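You operate a simulated robot arm through the tools that you are given. There is no shell and no other tool.

Carry out the task below with a simulated two-armed robot. There is one attempt and no reset: what you move stays moved.

Task
Wash the rack's two muddy potatoes in the basket, then drain the tub.
Fine: fill over the line before you crank; leave them in the basket, drain open.
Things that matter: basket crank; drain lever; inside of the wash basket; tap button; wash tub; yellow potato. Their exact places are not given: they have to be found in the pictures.

Only the result counts: the job must be done as asked and must still hold three seconds after the hand-in. Knocking over, shifting, dropping, spilling or breaking anything else fails it.

Robot
Two 6-joint arms with fingered hands on one trunk, on a base that moves. Base frame: it is fixed to the floor where the robot stands at the start and does not move with it; the origin is under the middle of the robot, x ahead of it, y to its left, z up. Lengths are in cm, angles in degrees, forces in N, time in s.
The left shoulder is at the start at [7, 19.1, 143.3], the right one opposite. With the tool pointing down near the work surface each hand reaches from about 50 to 96 cm from the robot's upright axis, wherever it stands, measured 20 degrees to its own side. Places, roughly: basket crank [0, -410, 90]; drain lever [-30, -430, 70]; inside of the wash basket [0, -440, 70]; tap button [20, -430, 110]; wash tub [0, -440, 80]; yellow potato [125, -275, 100]; yellow potato (6x4x4 cm) [30, -380, 90]; yellow potato (9x7x6 cm) [10, -390, 100]. Payload 4.7 kg a hand.
The TCP of each hand is the grasp point between the finger pads, 3.6 cm short of the fingertips. In the tool frame z runs along the fingers and y along their closing line. The gripper opens to 12 cm; its body begins 4.2 cm behind the TCP. The gripper is a hand of 5 fingers: y runs from the thumb to the fingers, the wrist lies at [-1.8, -11.3, -19.8] in the tool frame.
Orientation is told as [roll, pitch, yaw] about the base's x, y, z axes, in that order, counted from this pose: with the fingers straight down and the wrist toward the robot, the tool's x, y and z point along [0, 1, 0], [1, 0, 0] and [0, 0, -1] of the base frame.

Tools
- The arms move only by the tool apply_moves. It takes "left_moves", "right_moves" or both (then of equal length, played together; a hand with none holds still); each is a list of rows, each a list of 6 numbers: the shift along the tool's x, y, z in units of 50 mm (1.0 is 50 mm), then the turn, a rotation vector about the tool's x, y, z in units of 8 degrees (1.0 is 8 degrees). In form: [[tx, ty, tz, ax, ay, az], ...]. A call has 1 to 20 rows; each row shifts and turns the commanded pose from where the row before left it, along the tool's axes as they then stand. A call with a number of a shift or a turn outside -1 to 1 is refused whole. Each row takes 0.2 s and may step no farther than 5 cm and 8.6 degrees from the row before; otherwise, the whole call is refused. A pose out of reach is approached as far as the arm can. The call stops where the force on the tool passes 90 N (or 10 N more than at its start, if that is more) or the arm is blocked; 0.2 s more then pass. In this call time passes only in rows, and 0.2 s behind the last. The reply holds the time, the measured pose of the TCP, the force on the tool along the base axes, the opening and the grip force, in the units named above and with some noise, with the torque about the TCP (base axes, N m) and any sound that the robot's microphone picked up.
- Cameras (640 x 400 px; columns grow to the right, rows downward): "scene" is now at [13.65, -0.52, 165.87]; the picture's right is [-0.10, -1.00, 0.00], its down [-0.60, 0.06, -0.80] and it looks along [0.80, -0.08, -0.60] (base axes); focal length 257 px, centre (320, 200). "left" rides on the left gripper at [-7.3, -9.1, -14.3] in its tool frame; the picture's right is [-0.80, -0.28, 0.53], its down [0.53, -0.73, 0.42] and it looks along [0.27, 0.62, 0.74] (tool axes); focal length 234 px, centre (320, 200). "right" rides on the right gripper at [7.3, -9.1, -14.3] in its tool frame; the picture's right is [-0.80, 0.28, -0.53], its down [-0.53, -0.73, 0.42] and it looks along [-0.27, 0.62, 0.74] (tool axes); focal length 234 px, centre (320, 200).
- grab_frame(camera): a new picture of that camera. It takes no simulated time.
- lift_body(by): slides the trunk up (or, below 0, down) by that many cm; the arms and the scene camera ride with it, the base frame stays. It gives what a move gives, with no picture.
- roll_base(legs): drives the robot by 1 to 6 legs, each [ahead, left, turn to the left] in cm, cm and degrees, along the robot's own axes; the way and the turn of a leg run together, so that a leg with both is an arc; at most 150 cm and 180 degrees a leg. The arms and the cameras ride along, it lands a little off, and it stops where it bumps. It gives what a move gives.
- move_fingers(index, middle, ring, little, thumb_bend, thumb_turn, hand): sets how far each is bent, from 0 (flat) to 100 (curled in); at 30 the hand is open as for a grip, at 70 the pads meet at the TCP. One left out holds its place. A second passes; each finger stops where it meets its share of the squeeze, and holds until it gets a number again. It is the only way to open and close the hand. It gives what a move gives, with no picture; readings hold the bend of each and the force on index, middle, ring, little, thumb and palm. thumb_turn goes from beside the hand (0) to across from the fingers (100), as for a grip.
- aim_head(pan, tilt): turns the head with the scene camera to pan (to the left, within 86 degrees either way) and tilt (down, from -29 to 69), counted from straight ahead of the robot. It gives what a move gives.
- point_at(camera, pixels): for up to 12 pixels [column, row] of the newest picture of that camera ("zoom" is the newest enlarged one), the place [x, y, z] in the base frame of the surface seen there, good to about 0.2 cm. It takes no simulated time.
- close_up(camera, box): a new picture of the part [left, top, right, bottom] of that camera's present view, enlarged. It takes no simulated time.
- hand_in(): hands the job in; it is judged then, once.

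Leave the grippers open and the arms clear of the work at the hand-in unless told otherwise.

The tools are called after ">>>" as name(argument=value, ...) on one line, values as JSON. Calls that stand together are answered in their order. apply_moves: Moves the arms, as the interface text tells. Its arguments: {"type":"object","properties":{"left_moves":{"type":"array","items":{"type":"array","items":{"type":"number"}}},"right_moves":{"type":"array","items":{"type":"array","items":{"type":"number"}}}},"required":[]} The other tools are called the same way: lift_body (by) moves the trunk up or down; move_fingers (index, middle, ring, little, thumb_bend, thumb_turn, hand) moves the fingers one by one; roll_base (legs) drives the base; aim_head (pan, tilt) turns the head that bears the scene camera; grab_frame (camera) takes a picture; point_at (camera, pixels) gives the place of the surface under pixels of a picture; close_up (camera, box) takes an enlarged picture of a part of a camera's view; hand_in () hands the job in.

At the start:

```text
time: 0.0
left_tcp_pos: [67.45, 28.63, 123.71]
left_tool_rot: [0.0, 0.0, 0.0]
left_wrist_force: [-0.5, 0.2, -0.6]
left_ft_torque: [0.0, -0.03, 0.03]
left_gripper_width: 11.97
left_grasp_force: 0.0
left_shape: jaw
left_bend: [30.0, 30.0, 30.0, 30.0, 30.0, 98.0]
left_finger forces: [0.0, 0.0, 0.0, 0.0, 0.0, 0.1]
right_tcp_pos: [66.49, -24.07, 120.61]
right_tool_rot: [0.0, 0.0, -0.1]
right_wrist_force: [0.4, 0.3, 0.0]
right_ft_torque: [-0.01, 0.01, -0.03]
right_gripper_width: 11.96
right_grasp_force: 0.0
right_shape: jaw
right_bend: [30.0, 30.0, 30.0, 30.0, 30.0, 98.0]
right_finger forces: [0.0, 0.0, 0.0, 0.1, 0.0, 0.0]
trunk travel left (down, up): [-91.0, 3.0]
robot x, y, heading: [-0.02, -0.22, -0.1]
head pan, tilt (commanded): [-5.6, 36.8]
```

scene: 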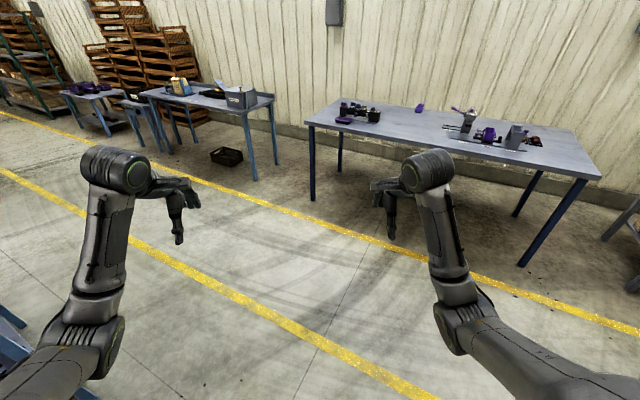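
right: 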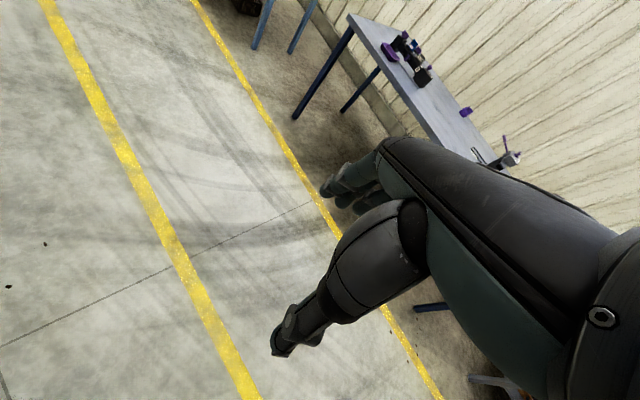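
left: 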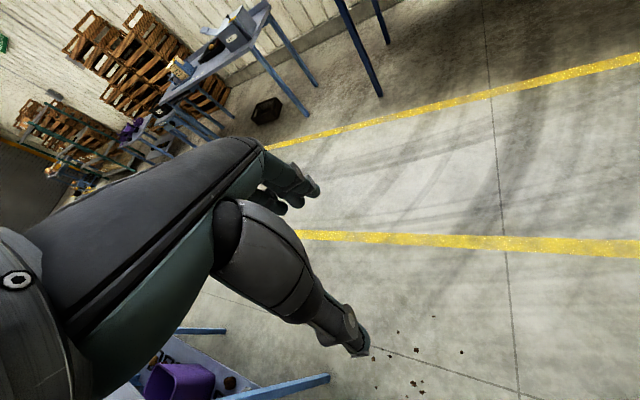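

The work should lie far to the robot's right, around [0, -440]. I'll turn the head right to look that way first.

>>> aim_head(pan=-80, tilt=15)

>>> grab_frame(camera="scene")

```text
time: 1.5
left_tcp_pos: [67.3, 28.61, 123.71]
left_tool_rot: [0.0, 0.0, -0.1]
left_wrist_force: [0.3, -0.3, -0.8]
left_ft_torque: [0.0, 0.03, 0.02]
left_gripper_width: 11.94
left_grasp_force: 0.0
left_shape: jaw
left_bend: [30.0, 30.0, 30.0, 30.0, 30.0, 98.0]
left_finger forces: [0.1, 0.0, 0.0, 0.0, 0.0, 0.1]
right_tcp_pos: [66.5, -24.13, 120.7]
right_tool_rot: [0.0, 0.0, -0.1]
right_wrist_force: [0.0, -0.6, -0.3]
right_ft_torque: [0.0, -0.01, 0.01]
right_gripper_width: 11.94
right_grasp_force: 0.0
right_shape: jaw
right_bend: [30.0, 30.0, 30.0, 30.0, 30.0, 98.0]
right_finger forces: [0.0, 0.0, 0.0, 0.0, 0.1, 0.1]
trunk travel left (down, up): [-91.0, 3.0]
robot x, y, heading: [0.16, 0.26, -0.1]
head pan, tilt (commanded): [-80.0, 15.0]
```

```text
taken
```

scene: 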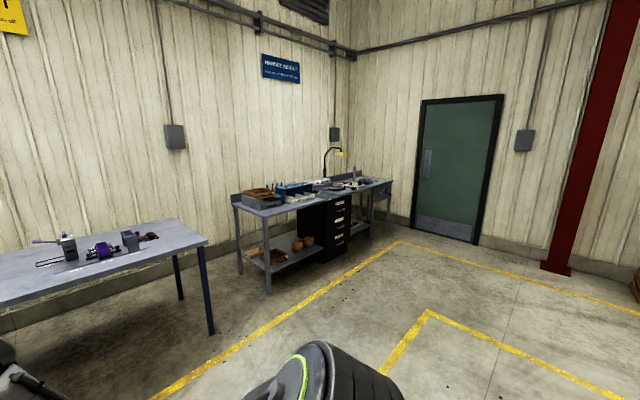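

I see a workbench at columns 235–390 and another table left of it. I'll measure where they are.

>>> point_at(camera="scene", pixels=[[250, 195], [290, 190], [340, 185], [375, 182], [340, 155], [100, 250], [65, 245], [130, 240], [200, 240], [450, 240], [560, 270]])

>>> close_up(camera="scene", box=[220, 130, 420, 255])

```text
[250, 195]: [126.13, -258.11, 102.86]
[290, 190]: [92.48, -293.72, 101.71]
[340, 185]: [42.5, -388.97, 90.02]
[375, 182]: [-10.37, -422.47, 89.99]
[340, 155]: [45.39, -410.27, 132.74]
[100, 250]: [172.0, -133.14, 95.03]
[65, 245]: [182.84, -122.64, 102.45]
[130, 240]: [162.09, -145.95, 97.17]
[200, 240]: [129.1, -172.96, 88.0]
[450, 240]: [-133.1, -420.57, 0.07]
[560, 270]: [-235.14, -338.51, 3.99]
```

```text
3.20 times, centred on (320, 192) of scene
```

zoom: 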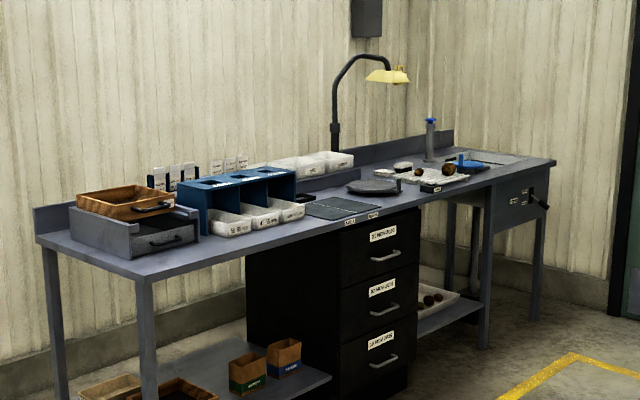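

The bench runs diagonally from about (126,-258) to (-10,-422), so it faces up-left toward me. The tub, tap and crank are at its right end. I'll turn right about 105° and look along the path before driving.

>>> roll_base(legs=[[0, 0, -105]])

>>> aim_head(pan=0, tilt=25)

>>> grab_frame(camera="scene")

```text
time: 6.6
left_tcp_pos: [7.53, -72.77, 123.68]
left_tool_rot: [0.0, 0.0, -107.1]
left_wrist_force: [-0.1, -0.3, -0.1]
left_ft_torque: [-0.01, 0.0, -0.01]
left_gripper_width: 11.96
left_grasp_force: 0.1
left_shape: jaw
left_bend: [30.0, 30.0, 30.0, 30.0, 30.0, 98.0]
left_finger forces: [0.0, 0.1, 0.0, 0.0, 0.0, 0.0]
right_tcp_pos: [-42.52, -56.52, 120.75]
right_tool_rot: [0.0, 0.0, -107.1]
right_wrist_force: [0.1, -0.2, -0.2]
right_ft_torque: [-0.01, 0.0, 0.03]
right_gripper_width: 11.98
right_grasp_force: 0.2
right_shape: jaw
right_bend: [30.0, 30.0, 30.0, 30.0, 30.0, 98.0]
right_finger forces: [0.1, 0.1, 0.0, 0.1, 0.0, 0.0]
trunk travel left (down, up): [-91.0, 3.0]
robot x, y, heading: [0.3, 0.43, -107.1]
head pan, tilt (commanded): [-80.0, 15.0]
```

```text
time: 8.1
left_tcp_pos: [7.55, -72.67, 123.79]
left_tool_rot: [0.0, 0.0, -107.2]
left_wrist_force: [-1.2, -0.1, 0.4]
left_ft_torque: [-0.01, -0.03, -0.03]
left_gripper_width: 11.95
left_grasp_force: 0.1
left_shape: jaw
left_bend: [30.0, 30.0, 30.0, 30.0, 30.0, 98.0]
left_finger forces: [0.0, 0.1, 0.0, 0.0, 0.0, 0.1]
right_tcp_pos: [-42.58, -56.49, 120.53]
right_tool_rot: [0.1, 0.0, -107.0]
right_wrist_force: [0.0, 0.0, -0.7]
right_ft_torque: [0.0, 0.01, 0.0]
right_gripper_width: 11.95
right_grasp_force: 0.0
right_shape: jaw
right_bend: [30.0, 30.0, 30.0, 30.0, 30.0, 98.0]
right_finger forces: [0.0, 0.0, 0.0, 0.0, 0.0, 0.1]
trunk travel left (down, up): [-91.0, 3.0]
robot x, y, heading: [-0.01, 0.05, -106.8]
head pan, tilt (commanded): [0.0, 25.0]
```

```text
taken
```

scene: 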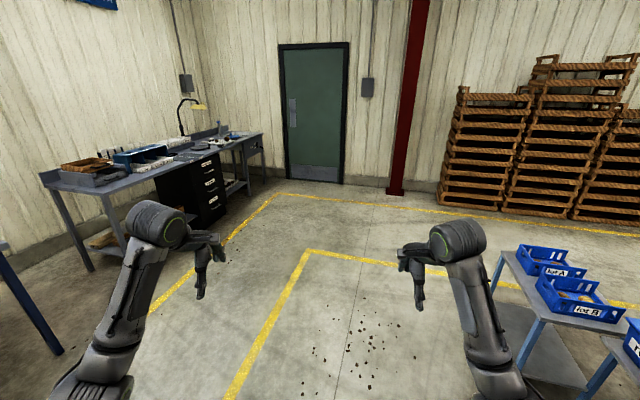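

There is a table with blue boxes to the right (columns 490–640). I'll measure its edge so I can keep clear of it.

>>> point_at(camera="scene", pixels=[[497, 262], [525, 255], [550, 320], [570, 300], [605, 345], [600, 378], [260, 135], [125, 185], [110, 205], [248, 185], [630, 300]])

```text
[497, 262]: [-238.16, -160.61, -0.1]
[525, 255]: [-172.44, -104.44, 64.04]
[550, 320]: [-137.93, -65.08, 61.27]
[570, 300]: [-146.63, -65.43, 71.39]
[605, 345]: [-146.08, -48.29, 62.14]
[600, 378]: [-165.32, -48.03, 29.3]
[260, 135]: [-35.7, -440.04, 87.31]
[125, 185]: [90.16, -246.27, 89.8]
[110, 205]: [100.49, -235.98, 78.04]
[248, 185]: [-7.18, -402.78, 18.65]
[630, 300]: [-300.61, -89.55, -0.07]
```

The blue-box table is at x < -137, so the straight line is clear. I'll drive about 345 cm along the current heading, then turn left to face the bench.

>>> roll_base(legs=[[115, 0, 0], [115, 0, 0], [115, 0, 0], [0, 0, 74]])

>>> grab_frame(camera="scene")

```text
time: 28.1
left_tcp_pos: [-24.81, -340.6, 123.76]
left_tool_rot: [-0.1, 0.0, -32.1]
left_wrist_force: [0.2, -0.5, -0.2]
left_ft_torque: [0.01, -0.03, 0.03]
left_gripper_width: 11.94
left_grasp_force: 0.0
left_shape: jaw
left_bend: [30.0, 30.0, 30.0, 30.0, 30.0, 98.0]
left_finger forces: [0.1, 0.0, 0.0, 0.1, 0.0, 0.1]
right_tcp_pos: [-53.49, -384.75, 120.75]
right_tool_rot: [0.0, 0.0, -32.2]
right_wrist_force: [0.7, -0.4, 0.1]
right_ft_torque: [0.0, 0.01, -0.02]
right_gripper_width: 11.95
right_grasp_force: 0.0
right_shape: jaw
right_bend: [30.0, 30.0, 30.0, 30.0, 30.0, 98.0]
right_finger forces: [0.0, 0.0, 0.0, 0.0, 0.0, 0.0]
trunk travel left (down, up): [-91.0, 3.0]
robot x, y, heading: [-96.75, -328.95, -31.9]
head pan, tilt (commanded): [0.0, 25.0]
```

```text
taken
```

scene: 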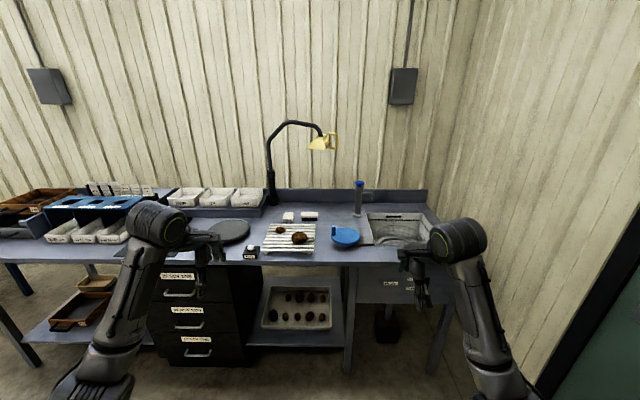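

Now the whole wash station is in view: rack with two potatoes at (290,237), tap column with a blue top at (360,195), a blue part at (345,236), and the tub at (398,228). I'll enlarge it.

>>> close_up(camera="scene", box=[230, 165, 470, 315])

>>> close_up(camera="scene", box=[320, 170, 448, 250])

>>> point_at(camera="scene", pixels=[[281, 231], [299, 238], [272, 243], [310, 243], [345, 236], [360, 184], [360, 210], [371, 216], [428, 216], [398, 228], [440, 245], [345, 258]])

```text
2.67 times, centred on (350, 240) of scene
```

zoom: 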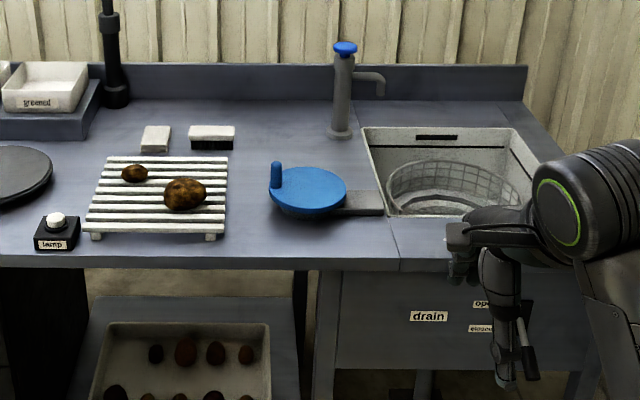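

```text
5.00 times, centred on (384, 210) of scene
```

zoom: 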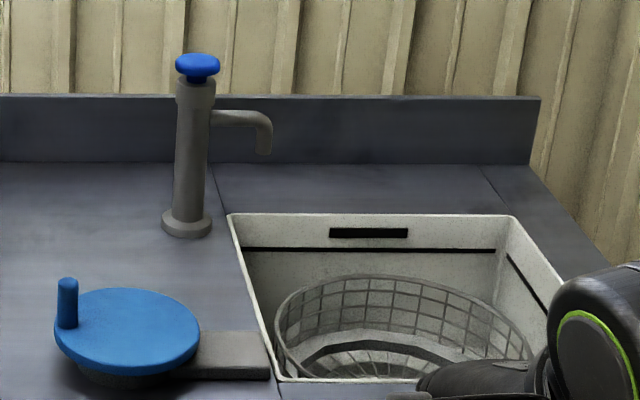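

```text
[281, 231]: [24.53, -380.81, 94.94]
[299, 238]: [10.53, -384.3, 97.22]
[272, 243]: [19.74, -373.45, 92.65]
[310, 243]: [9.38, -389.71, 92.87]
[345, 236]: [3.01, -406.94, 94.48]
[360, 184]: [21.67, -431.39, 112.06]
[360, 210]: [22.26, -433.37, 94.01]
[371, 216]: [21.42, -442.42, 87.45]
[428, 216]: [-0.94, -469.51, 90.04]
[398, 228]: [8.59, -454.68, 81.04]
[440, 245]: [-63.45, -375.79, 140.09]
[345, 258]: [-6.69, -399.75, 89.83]
```

The tap has a blue push top, and the crank is the blue disc with an upright knob. The drain labels are on the front panel under the tub, hidden by my right arm. I'll check the right wrist camera and move the right arm left to uncover the lever.

>>> grab_frame(camera="right")

>>> apply_moves(right_moves=[[1, 0, 0, 0, 0, 0], [1, 0, 0, 0, 0, 0], [1, 0, 0, 0, 0, 0], [1, 0, 0, 0, 0, 0], [0.5, 0, 0, 0, 0, 0]])

>>> grab_frame(camera="scene")

>>> close_up(camera="scene", box=[360, 200, 480, 350])

```text
taken
```

right: 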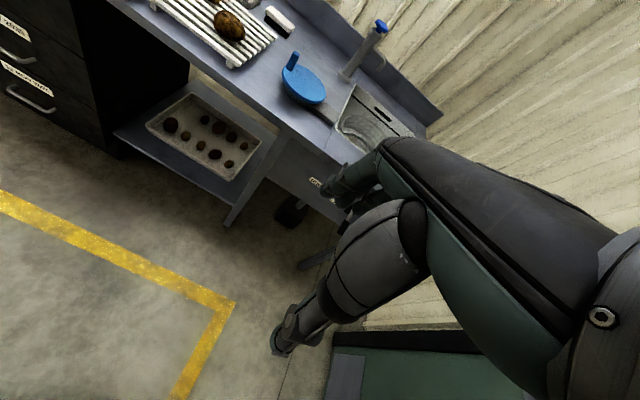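

```text
time: 29.6
left_tcp_pos: [-24.74, -340.45, 123.83]
left_tool_rot: [0.0, 0.0, -32.2]
left_wrist_force: [0.1, 1.3, -0.4]
left_ft_torque: [0.0, 0.03, 0.03]
left_gripper_width: 11.96
left_grasp_force: 0.2
left_shape: jaw
left_bend: [30.0, 30.0, 30.0, 30.0, 30.0, 98.0]
left_finger forces: [0.0, 0.1, 0.1, 0.0, 0.0, 0.1]
right_tcp_pos: [-42.22, -370.96, 119.05]
right_tool_rot: [-3.4, -0.9, -35.4]
right_wrist_force: [-1.1, -0.1, 0.0]
right_ft_torque: [0.03, 0.03, 0.04]
right_gripper_width: 11.98
right_grasp_force: 0.0
right_shape: jaw
right_bend: [30.0, 30.0, 30.0, 30.0, 30.0, 97.0]
right_finger forces: [0.0, 0.0, 0.0, 0.1, 0.0, 0.0]
right hand out of reach, approached as far as the arm can: row 1
trunk travel left (down, up): [-91.0, 3.0]
robot x, y, heading: [-96.52, -328.93, -32.2]
head pan, tilt (commanded): [0.0, 25.0]
stopped in row 5 (right hand): the arm was blocked; the commanded pose is now the measured one
```

```text
taken
```

scene: 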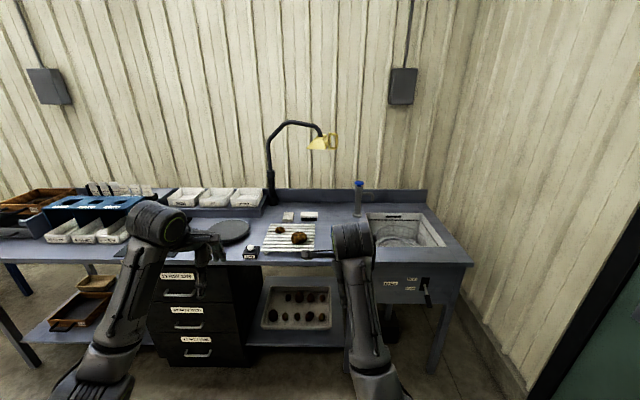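

```text
2.67 times, centred on (420, 275) of scene
```

zoom: 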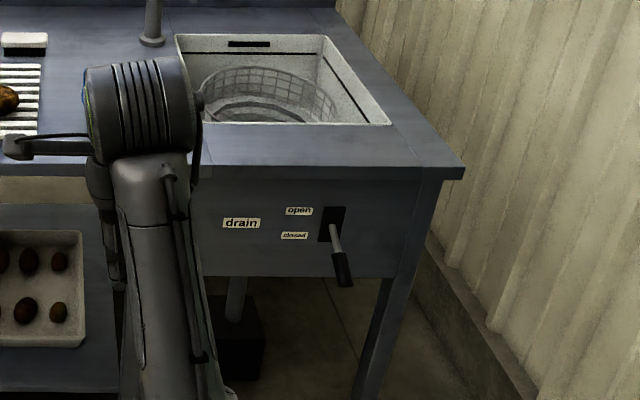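

Now the drain lever is visible: it sits in a slot beside "open" (upper) and "closed" (lower) labels, and its handle points down toward me, so it looks closed. I'll measure it and the tub corners.

>>> point_at(camera="zoom", pixels=[[333, 222], [338, 245], [344, 272], [346, 284], [300, 211], [295, 236], [178, 36], [325, 37], [386, 123], [275, 150], [275, 185], [460, 170]])

>>> point_at(camera="scene", pixels=[[322, 143], [318, 125], [290, 123], [272, 180], [308, 216], [288, 216], [251, 250], [400, 240], [390, 228]])

```text
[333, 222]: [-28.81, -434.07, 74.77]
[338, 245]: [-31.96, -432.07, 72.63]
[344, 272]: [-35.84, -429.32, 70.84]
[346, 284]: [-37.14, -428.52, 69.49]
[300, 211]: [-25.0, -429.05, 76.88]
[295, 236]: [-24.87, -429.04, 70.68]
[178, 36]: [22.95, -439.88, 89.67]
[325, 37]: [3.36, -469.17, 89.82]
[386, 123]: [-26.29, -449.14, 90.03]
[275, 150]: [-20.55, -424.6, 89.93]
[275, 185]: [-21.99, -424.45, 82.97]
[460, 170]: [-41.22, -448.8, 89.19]
```

```text
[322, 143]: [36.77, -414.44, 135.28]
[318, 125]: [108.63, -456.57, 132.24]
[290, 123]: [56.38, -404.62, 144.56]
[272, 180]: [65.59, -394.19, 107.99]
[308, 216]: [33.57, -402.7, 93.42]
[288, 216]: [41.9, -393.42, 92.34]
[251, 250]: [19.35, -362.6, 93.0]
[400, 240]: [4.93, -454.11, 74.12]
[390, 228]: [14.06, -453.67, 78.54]
```

The lever base is at (-28.8,-434.1,74.8) and its tip at (-37.1,-428.5,69.5), pointing down, which is closed. The tub is about 35×35 cm, centred near (-1.7,-444.5). The bench heading is about -33.8°. I'll drive forward in stages, squaring up with the bench and keeping the hands high.

>>> roll_base(legs=[[0, 0, -1.6], [45, 0, 0]])

>>> aim_head(pan=-10, tilt=40)

>>> grab_frame(camera="scene")

```text
time: 32.6
left_tcp_pos: [10.76, -367.39, 123.78]
left_tool_rot: [0.0, -0.1, -34.2]
left_wrist_force: [-0.6, 0.1, 0.3]
left_ft_torque: [-0.01, 0.0, 0.01]
left_gripper_width: 11.95
left_grasp_force: 0.0
left_shape: jaw
left_bend: [30.0, 30.0, 30.0, 30.0, 30.0, 98.0]
left_finger forces: [0.0, 0.0, 0.0, 0.0, 0.1, 0.1]
right_tcp_pos: [-7.72, -397.2, 118.98]
right_tool_rot: [-3.4, -0.7, -37.4]
right_wrist_force: [0.1, 0.2, 0.3]
right_ft_torque: [0.0, -0.02, 0.0]
right_gripper_width: 11.98
right_grasp_force: 0.1
right_shape: jaw
right_bend: [30.0, 30.0, 30.0, 30.0, 30.0, 97.0]
right_finger forces: [0.0, 0.0, 0.1, 0.1, 0.0, 0.1]
trunk travel left (down, up): [-91.0, 3.0]
robot x, y, heading: [-60.8, -353.29, -34.4]
head pan, tilt (commanded): [0.0, 25.0]
```

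```text
time: 33.3
left_tcp_pos: [10.92, -367.52, 123.67]
left_tool_rot: [-0.1, -0.1, -34.2]
left_wrist_force: [0.5, 0.2, 0.3]
left_ft_torque: [0.01, -0.01, 0.05]
left_gripper_width: 11.95
left_grasp_force: 0.0
left_shape: jaw
left_bend: [30.0, 30.0, 30.0, 30.0, 30.0, 98.0]
left_finger forces: [0.0, 0.1, 0.1, 0.0, 0.0, 0.0]
right_tcp_pos: [-7.65, -397.18, 119.01]
right_tool_rot: [-3.6, -0.9, -37.4]
right_wrist_force: [0.3, -0.1, -0.7]
right_ft_torque: [0.01, -0.02, -0.02]
right_gripper_width: 11.97
right_grasp_force: 0.1
right_shape: jaw
right_bend: [30.0, 30.0, 30.0, 30.0, 30.0, 97.0]
right_finger forces: [0.1, 0.1, 0.1, 0.0, 0.1, 0.0]
trunk travel left (down, up): [-91.0, 3.0]
robot x, y, heading: [-60.96, -353.3, -34.2]
head pan, tilt (commanded): [-10.0, 40.0]
```

```text
taken
```

scene: 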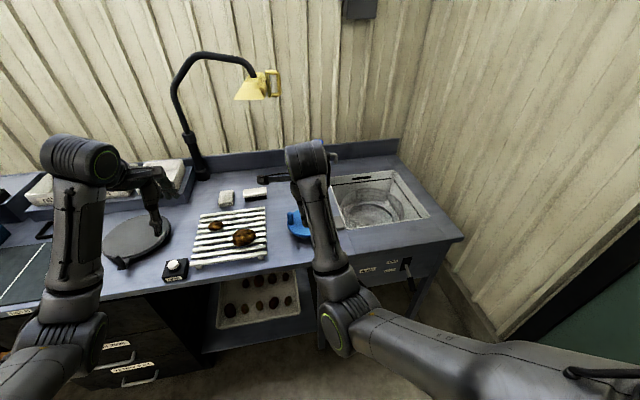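

I'm at bench-frame distance about 72 cm short of the bench front. I'll look closely at the rack and potatoes to see their orientation.

>>> close_up(camera="scene", box=[180, 180, 308, 260])

>>> close_up(camera="scene", box=[320, 150, 448, 230])

>>> point_at(camera="scene", pixels=[[200, 262], [262, 254], [203, 215], [264, 208], [245, 237], [216, 226], [236, 234], [254, 238], [210, 227], [222, 224]])

```text
5.00 times, centred on (244, 220) of scene
```

zoom: 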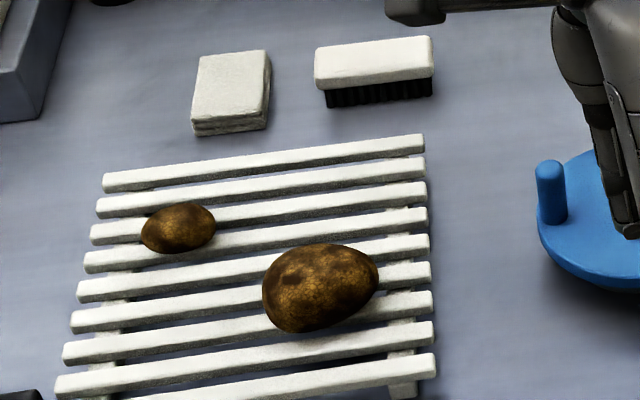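

```text
5.00 times, centred on (384, 190) of scene
```

zoom: 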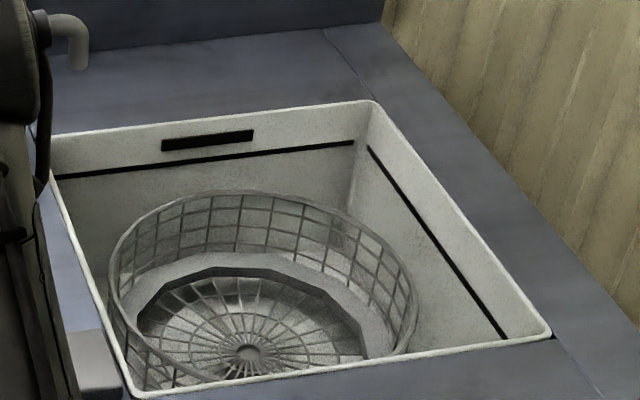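

```text
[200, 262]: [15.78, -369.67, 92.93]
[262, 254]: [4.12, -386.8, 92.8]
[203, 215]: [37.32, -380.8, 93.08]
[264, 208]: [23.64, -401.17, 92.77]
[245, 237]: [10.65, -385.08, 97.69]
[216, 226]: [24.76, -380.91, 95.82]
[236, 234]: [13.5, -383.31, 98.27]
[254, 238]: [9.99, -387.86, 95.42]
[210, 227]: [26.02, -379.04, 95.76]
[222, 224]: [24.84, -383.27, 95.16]
```

I'll measure tub details in the latest enlarged picture: fill line, overflow slot, basket rim and floor.

>>> point_at(camera="zoom", pixels=[[205, 141], [200, 159], [350, 143], [430, 240], [185, 197], [350, 225], [410, 300], [115, 290], [246, 352], [330, 350], [150, 340], [60, 190]])

```text
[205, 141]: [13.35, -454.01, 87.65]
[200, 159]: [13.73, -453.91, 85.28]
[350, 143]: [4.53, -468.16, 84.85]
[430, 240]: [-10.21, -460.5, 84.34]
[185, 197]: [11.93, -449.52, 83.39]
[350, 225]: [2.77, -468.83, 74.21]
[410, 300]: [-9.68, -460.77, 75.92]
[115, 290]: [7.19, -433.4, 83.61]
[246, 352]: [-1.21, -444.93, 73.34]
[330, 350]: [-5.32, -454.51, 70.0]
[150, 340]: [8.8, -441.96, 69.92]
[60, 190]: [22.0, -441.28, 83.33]
```

The basket rim is at z≈83.5, the fill line at z≈85, the overflow slot at z≈87.6, and the basket radius is about 14 cm. The potatoes' long axes run along the slats, so the hand's forward closing suits them. I'll check where my elbows are before moving closer.

>>> point_at(camera="scene", pixels=[[350, 325], [315, 165], [335, 250], [65, 290], [75, 165], [155, 185], [270, 178], [270, 85], [252, 92], [176, 270], [195, 180]])

```text
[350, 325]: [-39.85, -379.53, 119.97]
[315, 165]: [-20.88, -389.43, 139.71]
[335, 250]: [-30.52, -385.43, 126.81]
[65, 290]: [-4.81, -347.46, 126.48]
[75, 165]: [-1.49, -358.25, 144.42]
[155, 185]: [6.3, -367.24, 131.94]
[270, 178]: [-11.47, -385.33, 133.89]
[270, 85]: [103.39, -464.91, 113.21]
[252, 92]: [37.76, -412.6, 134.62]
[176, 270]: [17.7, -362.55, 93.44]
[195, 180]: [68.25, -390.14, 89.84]
```

The elbows are above bench height, so it is safe. I'll strafe left 32 cm and go forward 17 cm so the right hand is in front of the rack.

>>> roll_base(legs=[[0, 32, 0], [17, 0, 0]])

>>> grab_frame(camera="scene")

>>> grab_frame(camera="right")

```text
time: 36.6
left_tcp_pos: [43.19, -350.08, 123.96]
left_tool_rot: [0.0, -0.3, -34.0]
left_wrist_force: [0.1, 0.1, 0.7]
left_ft_torque: [0.0, -0.06, -0.03]
left_gripper_width: 11.97
left_grasp_force: 0.1
left_shape: jaw
left_bend: [30.0, 30.0, 30.0, 30.0, 30.0, 98.0]
left_finger forces: [0.0, 0.1, 0.0, 0.0, 0.0, 0.0]
right_tcp_pos: [24.83, -379.81, 119.32]
right_tool_rot: [-3.4, -1.0, -37.1]
right_wrist_force: [0.2, 0.8, 0.6]
right_ft_torque: [-0.01, -0.01, -0.01]
right_gripper_width: 11.97
right_grasp_force: 0.0
right_shape: jaw
right_bend: [30.0, 30.0, 30.0, 30.0, 30.0, 97.0]
right_finger forces: [0.1, 0.0, 0.0, 0.1, 0.0, 0.0]
trunk travel left (down, up): [-91.0, 3.0]
robot x, y, heading: [-28.4, -336.11, -34.2]
head pan, tilt (commanded): [-10.0, 40.0]
```

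```text
taken
```

scene: 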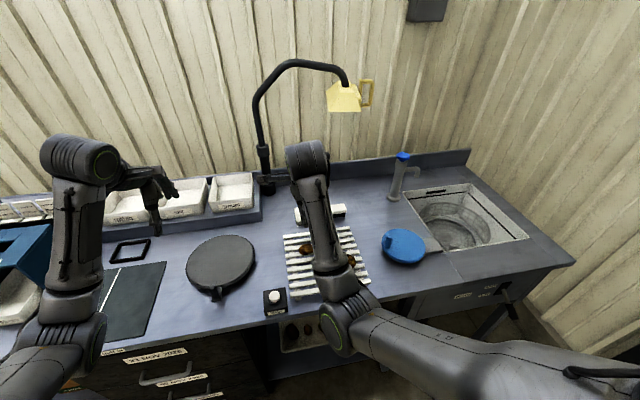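

```text
taken
```

right: 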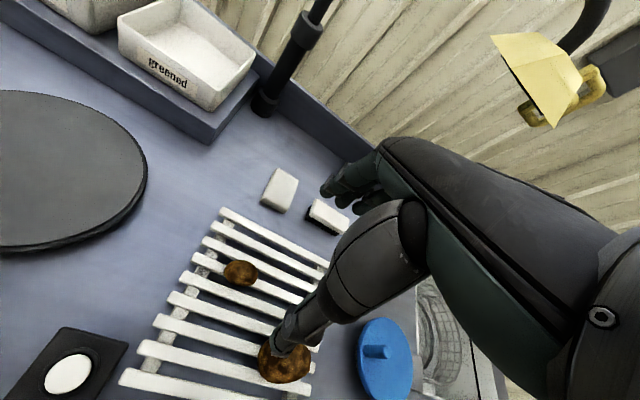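

The right TCP is right above the small potato at (24.8,-381). I'll measure where the thumb tip and fingertips really are relative to the TCP, since the slats are only just under the potatoes.

>>> point_at(camera="right", pixels=[[283, 348], [295, 335], [310, 310], [330, 185], [325, 193], [345, 190], [240, 272], [290, 360], [384, 352], [250, 262], [230, 272], [345, 275]])

>>> close_up(camera="right", box=[200, 130, 440, 400])

```text
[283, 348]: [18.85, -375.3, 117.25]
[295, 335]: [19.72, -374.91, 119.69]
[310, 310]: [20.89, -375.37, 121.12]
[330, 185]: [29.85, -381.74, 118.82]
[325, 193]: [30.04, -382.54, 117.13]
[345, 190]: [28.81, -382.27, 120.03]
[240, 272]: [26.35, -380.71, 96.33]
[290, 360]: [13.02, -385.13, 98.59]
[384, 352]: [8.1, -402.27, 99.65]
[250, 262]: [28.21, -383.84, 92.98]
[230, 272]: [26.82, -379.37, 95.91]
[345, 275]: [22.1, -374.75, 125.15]
```

```text
1.48 times, centred on (320, 265) of right
```

zoom: 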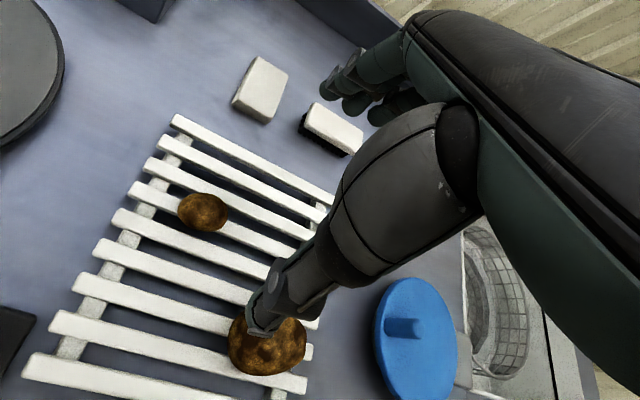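

In the open pose the finger and thumb tips sit only 2–2.5 cm below the TCP. I'll lower 10 cm and straighten the tool to [0,0,-34], watching whether it's reachable.

>>> apply_moves(right_moves=[[0, 0, 0.8, 0.06, 0.2, -0.2], [0, 0, 0.8, 0.06, 0.22, -0.19], [0, 0, 0.4, 0, 0, 0]])

>>> grab_frame(camera="right")

```text
time: 37.4
left_tcp_pos: [43.63, -350.07, 123.46]
left_tool_rot: [0.0, -0.1, -34.0]
left_wrist_force: [0.2, 0.5, -0.8]
left_ft_torque: [-0.03, 0.04, -0.02]
left_gripper_width: 11.97
left_grasp_force: 0.0
left_shape: jaw
left_bend: [30.0, 30.0, 30.0, 30.0, 30.0, 98.0]
left_finger forces: [0.0, 0.0, 0.1, 0.0, 0.1, 0.1]
right_tcp_pos: [24.9, -381.49, 109.6]
right_tool_rot: [-0.8, -0.6, -34.5]
right_wrist_force: [0.3, 1.0, -1.0]
right_ft_torque: [-0.01, 0.0, -0.01]
right_gripper_width: 11.98
right_grasp_force: 0.2
right_shape: jaw
right_bend: [30.0, 30.0, 30.0, 30.0, 30.0, 98.0]
right_finger forces: [0.0, 0.0, 0.0, 0.0, 0.1, 0.0]
trunk travel left (down, up): [-91.0, 3.0]
robot x, y, heading: [-28.62, -336.43, -34.0]
head pan, tilt (commanded): [-10.0, 40.0]
```

```text
taken
```

right: 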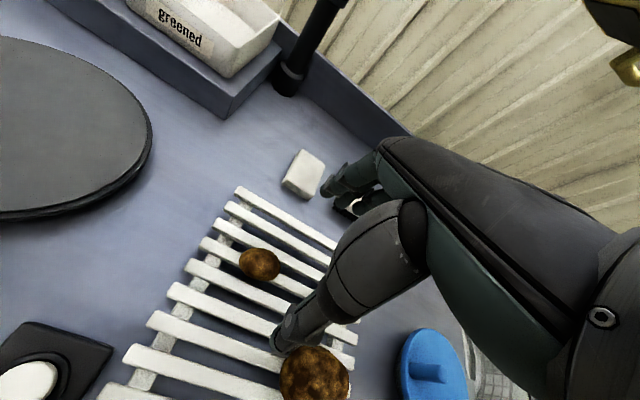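

Reachable now. I'll measure both potatoes' outlines from this closer view.

>>> close_up(camera="right", box=[210, 210, 370, 310])

>>> point_at(camera="right", pixels=[[258, 262], [243, 260], [275, 268], [250, 275], [265, 250], [316, 375], [290, 375], [340, 372], [316, 350], [230, 240], [300, 290], [282, 352]])

```text
4.00 times, centred on (290, 260) of right
```

zoom: 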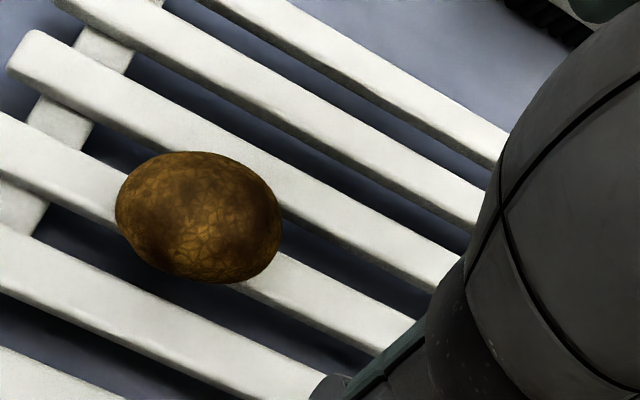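

```text
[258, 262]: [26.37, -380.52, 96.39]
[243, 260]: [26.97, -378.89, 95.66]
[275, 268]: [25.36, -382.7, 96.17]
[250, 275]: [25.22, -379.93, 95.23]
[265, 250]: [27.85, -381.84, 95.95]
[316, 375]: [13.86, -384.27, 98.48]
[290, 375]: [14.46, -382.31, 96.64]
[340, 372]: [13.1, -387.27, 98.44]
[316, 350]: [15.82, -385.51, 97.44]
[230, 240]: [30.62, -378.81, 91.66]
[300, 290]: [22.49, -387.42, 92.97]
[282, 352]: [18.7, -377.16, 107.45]
```

The small potato's centre is about (26.4,-381.0,94.5), top at about 96.5. I'll shift the right hand over it (+1.25 left, +1 forward) and lower to about z 98.

>>> apply_moves(right_moves=[[0.25, 0.19, 0, 0.08, 0.1, -0.05], [0, 0, 0.9, 0, 0, 0], [0, 0, 0.8, 0, 0, 0], [0, 0, 0.6, 0, 0, 0]])

>>> grab_frame(camera="right")

>>> grab_frame(camera="scene")

```text
time: 38.6
left_tcp_pos: [43.61, -350.12, 123.61]
left_tool_rot: [-0.1, 0.0, -33.9]
left_wrist_force: [0.0, 0.7, 0.5]
left_ft_torque: [-0.02, -0.02, 0.01]
left_gripper_width: 11.98
left_grasp_force: 0.1
left_shape: jaw
left_bend: [30.0, 30.0, 30.0, 30.0, 30.0, 98.0]
left_finger forces: [0.1, 0.0, 0.0, 0.1, 0.0, 0.0]
right_tcp_pos: [25.94, -383.53, 99.06]
right_tool_rot: [-2.4, -1.3, -34.8]
right_wrist_force: [0.4, 0.0, 0.1]
right_ft_torque: [0.01, -0.01, 0.0]
right_gripper_width: 11.99
right_grasp_force: 0.1
right_shape: jaw
right_bend: [30.0, 30.0, 30.0, 30.0, 30.0, 98.0]
right_finger forces: [0.1, 0.0, 0.0, 0.1, 0.0, 0.1]
trunk travel left (down, up): [-91.0, 3.0]
robot x, y, heading: [-28.17, -336.11, -34.0]
head pan, tilt (commanded): [-10.0, 40.0]
stopped in row 4 (right hand): the arm was blocked; the commanded pose is now the measured one
```

```text
taken
```

right: 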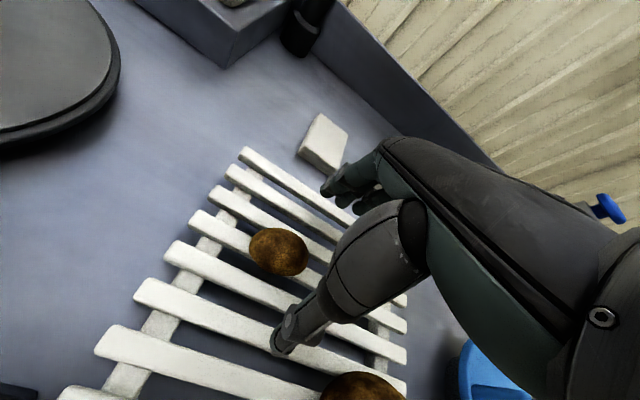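

```text
taken
```

scene: 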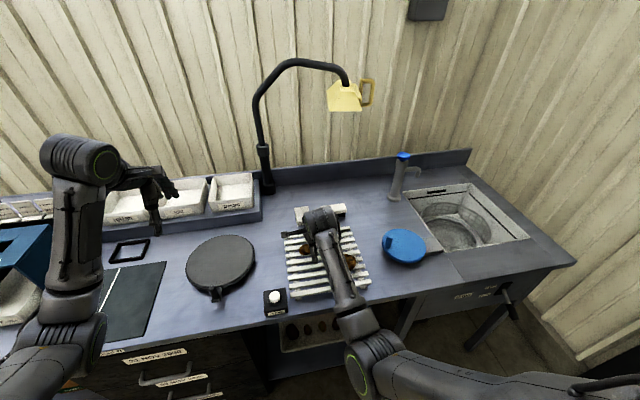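

The last row stopped with no force on the tool and the hand drifted right. So this is a joint limit reaching across, not a contact. I'll raise the hand, strafe the base 16 cm further left, and try again.

>>> apply_moves(right_moves=[[-0.2, 0, -0.8, 0, 0, 0], [-0.3, 0, -0.9, 0, 0, 0], [-0.3, 0, -0.9, 0, 0, 0], [-0.3, 0, -0.5, 0.1, 0.2, -0.1]])

>>> roll_base(legs=[[0, 18, 0]])

>>> grab_frame(camera="scene")

```text
time: 39.6
left_tcp_pos: [43.42, -350.19, 123.54]
left_tool_rot: [0.2, 0.0, -33.8]
left_wrist_force: [-0.8, -0.3, 0.7]
left_ft_torque: [0.02, 0.02, 0.01]
left_gripper_width: 11.96
left_grasp_force: 0.1
left_shape: jaw
left_bend: [30.0, 30.0, 30.0, 30.0, 30.0, 98.0]
left_finger forces: [0.0, 0.0, 0.1, 0.0, 0.1, 0.1]
right_tcp_pos: [23.1, -387.36, 114.82]
right_tool_rot: [-0.6, -0.3, -33.9]
right_wrist_force: [0.2, -0.1, -0.8]
right_ft_torque: [0.0, -0.01, -0.01]
right_gripper_width: 11.99
right_grasp_force: 0.1
right_shape: jaw
right_bend: [30.0, 30.0, 30.0, 30.0, 30.0, 98.0]
right_finger forces: [0.1, 0.0, 0.0, 0.1, 0.0, 0.0]
trunk travel left (down, up): [-91.0, 3.0]
robot x, y, heading: [-28.49, -336.16, -34.1]
head pan, tilt (commanded): [-10.0, 40.0]
```

```text
time: 41.1
left_tcp_pos: [53.4, -335.39, 123.79]
left_tool_rot: [0.1, 0.0, -34.0]
left_wrist_force: [-1.2, -0.2, -0.2]
left_ft_torque: [0.01, -0.03, 0.03]
left_gripper_width: 11.96
left_grasp_force: 0.0
left_shape: jaw
left_bend: [30.0, 30.0, 30.0, 30.0, 30.0, 98.0]
left_finger forces: [0.1, 0.1, 0.0, 0.1, 0.0, 0.1]
right_tcp_pos: [33.23, -372.24, 114.91]
right_tool_rot: [-0.5, -0.5, -33.9]
right_wrist_force: [-1.0, -1.2, 0.3]
right_ft_torque: [0.04, 0.03, 0.01]
right_gripper_width: 11.98
right_grasp_force: 0.1
right_shape: jaw
right_bend: [30.0, 30.0, 30.0, 30.0, 30.0, 98.0]
right_finger forces: [0.0, 0.0, 0.0, 0.2, 0.0, 0.0]
trunk travel left (down, up): [-91.0, 3.0]
robot x, y, heading: [-18.07, -321.02, -34.1]
head pan, tilt (commanded): [-10.0, 40.0]
```

```text
taken
```

scene: 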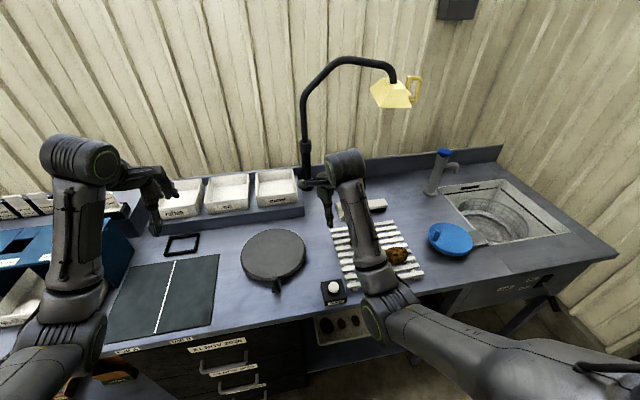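

The hand is at (33.2,-372.2,114.9). I need to go 11.1 cm to the right and 0.7 cm back to be over the small potato, then down to about z 100.

>>> apply_moves(right_moves=[[-0.74, -0.05, 0, 0.06, 0.06, 0], [-0.74, -0.05, 0, 0, 0, 0], [-0.74, -0.04, 0, 0, 0, 0], [0, 0, 0.9, 0, 0, 0], [0, 0, 0.9, 0, 0, 0], [0, 0, 0.9, 0, 0, 0]])

>>> grab_frame(camera="right")

```text
time: 42.5
left_tcp_pos: [53.53, -335.19, 123.67]
left_tool_rot: [0.1, 0.1, -34.0]
left_wrist_force: [-0.3, 0.5, 0.9]
left_ft_torque: [0.02, 0.0, 0.01]
left_gripper_width: 11.97
left_grasp_force: 0.0
left_shape: jaw
left_bend: [30.0, 30.0, 30.0, 30.0, 30.0, 98.0]
left_finger forces: [0.0, 0.0, 0.0, 0.0, 0.0, 0.0]
right_tcp_pos: [26.31, -380.9, 101.22]
right_tool_rot: [-0.1, -0.1, -33.9]
right_wrist_force: [-0.3, 0.8, -0.1]
right_ft_torque: [0.01, 0.03, -0.01]
right_gripper_width: 12.01
right_grasp_force: 0.0
right_shape: jaw
right_bend: [30.0, 30.0, 30.0, 30.0, 30.0, 98.0]
right_finger forces: [0.0, 0.0, 0.0, 0.1, 0.1, 0.1]
trunk travel left (down, up): [-91.0, 3.0]
robot x, y, heading: [-18.26, -320.96, -34.2]
head pan, tilt (commanded): [-10.0, 40.0]
```

```text
taken
```

right: 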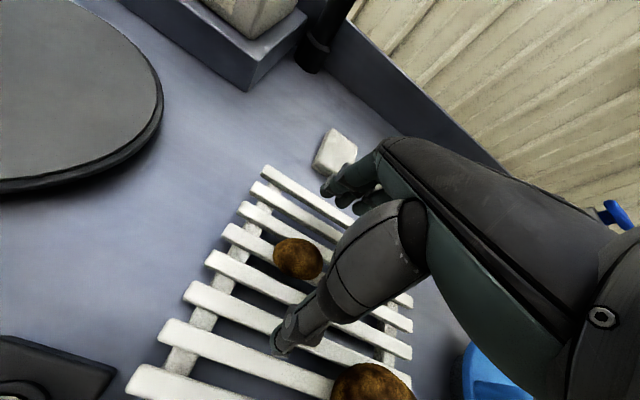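

The hand is exactly over the potato at z 101.2. I'll lower 3.8 cm in small steps and read the force.

>>> apply_moves(right_moves=[[0, 0, 0.3, 0, 0, 0], [0, 0, 0.26, 0, 0, 0], [0, 0, 0.2, 0, 0, 0]])

>>> close_up(camera="right", box=[200, 130, 440, 400])

>>> grab_frame(camera="left")

```text
time: 43.3
left_tcp_pos: [53.61, -335.15, 123.65]
left_tool_rot: [0.0, 0.0, -33.9]
left_wrist_force: [-0.1, 0.2, 0.4]
left_ft_torque: [0.02, -0.02, 0.0]
left_gripper_width: 11.99
left_grasp_force: 0.0
left_shape: jaw
left_bend: [30.0, 30.0, 30.0, 30.0, 30.0, 98.0]
left_finger forces: [0.1, 0.0, 0.1, 0.0, 0.0, 0.0]
right_tcp_pos: [26.5, -380.97, 97.55]
right_tool_rot: [-0.1, 0.0, -33.9]
right_wrist_force: [-0.2, -0.9, 1.0]
right_ft_torque: [-0.02, 0.01, -0.01]
right_gripper_width: 11.98
right_grasp_force: 0.1
right_shape: jaw
right_bend: [30.0, 30.0, 30.0, 30.0, 30.0, 98.0]
right_finger forces: [0.1, 0.0, 0.0, 0.0, 0.0, 0.0]
trunk travel left (down, up): [-91.0, 3.0]
robot x, y, heading: [-18.14, -321.33, -34.0]
head pan, tilt (commanded): [-10.0, 40.0]
```

```text
1.48 times, centred on (320, 265) of right
```

zoom: 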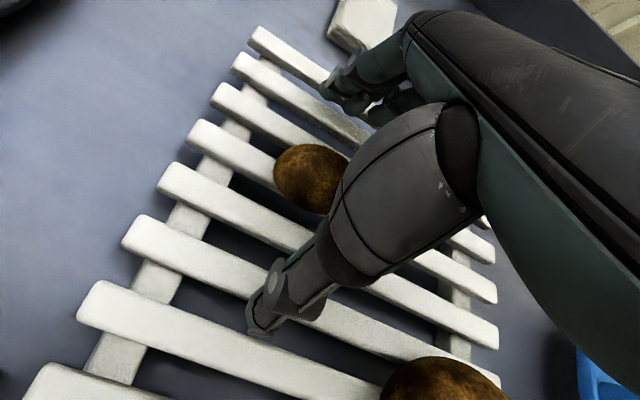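

```text
taken
```

left: 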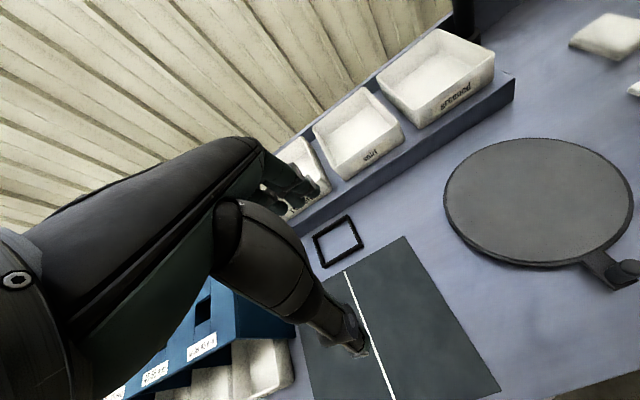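

I'll measure thumb tip and fingertip heights against the slats (z ≈ 92.9).

>>> point_at(camera="zoom", pixels=[[262, 325], [255, 318], [330, 92], [350, 108], [375, 115], [300, 175], [285, 175], [320, 205], [240, 300], [395, 105]])

```text
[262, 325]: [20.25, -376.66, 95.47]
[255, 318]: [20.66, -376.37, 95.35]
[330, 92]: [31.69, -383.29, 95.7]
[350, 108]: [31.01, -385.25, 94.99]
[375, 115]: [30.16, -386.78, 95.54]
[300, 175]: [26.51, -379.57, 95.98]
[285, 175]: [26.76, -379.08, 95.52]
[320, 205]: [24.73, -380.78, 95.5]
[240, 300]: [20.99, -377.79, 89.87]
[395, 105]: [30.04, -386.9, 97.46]
```

Tips are about 2.3 cm above the slats' level reference (z ~95), potato mid-height is 94.7. I'll lower 0.6 cm more and close halfway to see how the tips travel.

>>> apply_moves(right_moves=[[0, 0, 0.12, 0, 0, 0]])

>>> move_fingers(hand="right", index=45, middle=45, ring=45, little=45, thumb_bend=45)

>>> close_up(camera="right", box=[200, 130, 440, 400])

```text
time: 43.7
left_tcp_pos: [53.53, -335.11, 123.74]
left_tool_rot: [0.0, 0.0, -34.0]
left_wrist_force: [-0.3, 1.1, 0.4]
left_ft_torque: [-0.01, 0.01, -0.01]
left_gripper_width: 11.97
left_grasp_force: 0.1
left_shape: jaw
left_bend: [30.0, 30.0, 30.0, 30.0, 30.0, 98.0]
left_finger forces: [0.1, 0.1, 0.1, 0.0, 0.1, 0.1]
right_tcp_pos: [26.64, -380.94, 96.99]
right_tool_rot: [-0.1, 0.0, -33.9]
right_wrist_force: [-0.5, 0.7, 0.0]
right_ft_torque: [0.0, -0.04, 0.04]
right_gripper_width: 11.99
right_grasp_force: 0.1
right_shape: jaw
right_bend: [30.0, 30.0, 30.0, 30.0, 30.0, 98.0]
right_finger forces: [0.1, 0.0, 0.1, 0.0, 0.1, 0.1]
trunk travel left (down, up): [-91.0, 3.0]
robot x, y, heading: [-18.33, -321.11, -33.9]
head pan, tilt (commanded): [-10.0, 40.0]
```

```text
time: 44.7
left_tcp_pos: [53.62, -335.24, 123.66]
left_tool_rot: [0.0, -0.1, -34.1]
left_wrist_force: [0.7, 0.0, 0.1]
left_ft_torque: [-0.02, 0.02, -0.02]
left_gripper_width: 11.97
left_grasp_force: 0.0
left_shape: jaw
left_bend: [30.0, 30.0, 30.0, 30.0, 30.0, 98.0]
left_finger forces: [0.0, 0.0, 0.0, 0.0, 0.1, 0.0]
right_tcp_pos: [26.52, -380.96, 96.95]
right_tool_rot: [-0.2, 0.0, -33.8]
right_wrist_force: [-0.4, 0.5, -0.3]
right_ft_torque: [-0.01, -0.03, -0.02]
right_gripper_width: 7.86
right_grasp_force: 0.0
right_shape: fingers
right_bend: [45.0, 45.0, 45.0, 45.0, 45.0, 98.0]
right_finger forces: [0.1, 0.1, 0.0, 0.0, 0.0, 0.0]
trunk travel left (down, up): [-91.0, 3.0]
robot x, y, heading: [-18.2, -320.98, -33.8]
head pan, tilt (commanded): [-10.0, 40.0]
```

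```text
1.48 times, centred on (320, 265) of right
```

zoom: 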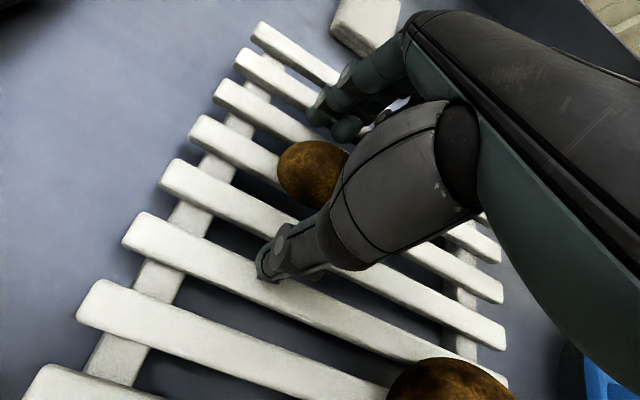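

Width is now 7.9 cm with no contact. I'll check the tip heights again before closing on the potato.

>>> point_at(camera="zoom", pixels=[[265, 268], [262, 276], [318, 118], [345, 132], [325, 125], [300, 180], [370, 125]])

```text
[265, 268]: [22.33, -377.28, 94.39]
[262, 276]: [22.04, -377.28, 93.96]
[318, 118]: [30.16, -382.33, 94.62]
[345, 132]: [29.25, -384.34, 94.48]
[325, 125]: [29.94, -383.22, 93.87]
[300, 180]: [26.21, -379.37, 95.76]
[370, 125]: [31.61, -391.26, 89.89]
```

Tips are at about z 93.9, just above the slats. I'll close the hand onto the potato.

>>> move_fingers(hand="right", index=70, middle=70, ring=70, little=70, thumb_bend=70)

>>> close_up(camera="right", box=[200, 130, 440, 400])

```text
time: 45.7
left_tcp_pos: [53.65, -335.09, 123.72]
left_tool_rot: [0.0, 0.1, -34.0]
left_wrist_force: [-0.2, 0.6, 0.6]
left_ft_torque: [-0.03, -0.02, -0.01]
left_gripper_width: 11.96
left_grasp_force: 0.0
left_shape: jaw
left_bend: [30.0, 30.0, 30.0, 30.0, 30.0, 98.0]
left_finger forces: [0.0, 0.0, 0.1, 0.0, 0.1, 0.1]
right_tcp_pos: [26.58, -380.96, 97.04]
right_tool_rot: [-0.1, -0.2, -33.9]
right_wrist_force: [6.6, -3.2, 8.9]
right_ft_torque: [-0.47, -0.53, 0.14]
right_gripper_width: 2.86
right_grasp_force: 15.9
right_shape: fingers
right_bend: [62.0, 51.0, 68.0, 70.0, 63.0, 96.0]
right_finger forces: [6.0, 14.6, 2.1, 0.1, 8.8, 0.1]
trunk travel left (down, up): [-91.0, 3.0]
robot x, y, heading: [-17.62, -320.86, -34.2]
head pan, tilt (commanded): [-10.0, 40.0]
```

```text
1.48 times, centred on (320, 265) of right
```

zoom: 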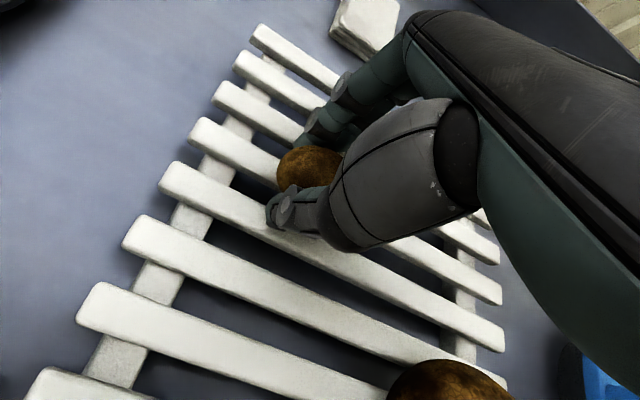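

Contact on index, middle, ring and thumb, grip about 16 N. I'll lift 2 cm slowly and check it stays in the hand.

>>> apply_moves(right_moves=[[0, 0, -0.1, 0, 0, 0], [0, 0, -0.2, 0, 0, 0], [0, 0, -0.2, 0, 0, 0]])

>>> close_up(camera="right", box=[200, 130, 440, 400])

```text
time: 46.5
left_tcp_pos: [53.55, -335.16, 123.68]
left_tool_rot: [0.0, 0.0, -34.0]
left_wrist_force: [0.4, -0.7, 0.3]
left_ft_torque: [-0.02, -0.01, 0.02]
left_gripper_width: 11.98
left_grasp_force: 0.1
left_shape: jaw
left_bend: [30.0, 30.0, 30.0, 30.0, 30.0, 98.0]
left_finger forces: [0.0, 0.0, 0.0, 0.0, 0.1, 0.1]
right_tcp_pos: [26.31, -381.06, 99.27]
right_tool_rot: [-0.2, 0.1, -33.9]
right_wrist_force: [-0.3, -0.2, -0.5]
right_ft_torque: [0.01, 0.01, -0.01]
right_gripper_width: 2.83
right_grasp_force: 8.5
right_shape: fingers
right_bend: [62.0, 57.0, 68.0, 70.0, 63.0, 96.0]
right_finger forces: [6.2, 0.0, 2.2, 0.0, 8.7, 0.0]
trunk travel left (down, up): [-91.0, 3.0]
robot x, y, heading: [-18.15, -320.88, -33.6]
head pan, tilt (commanded): [-10.0, 40.0]
```

```text
1.48 times, centred on (320, 265) of right
```

zoom: 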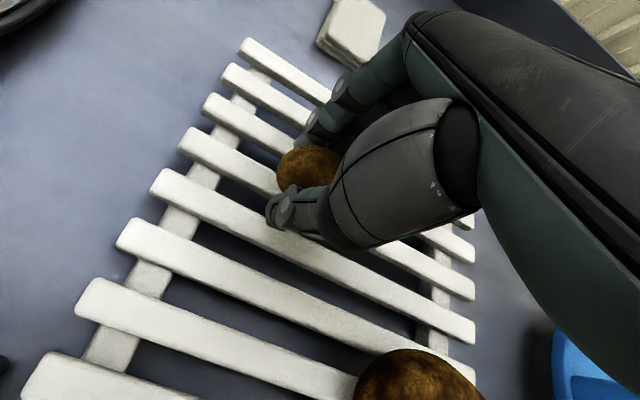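

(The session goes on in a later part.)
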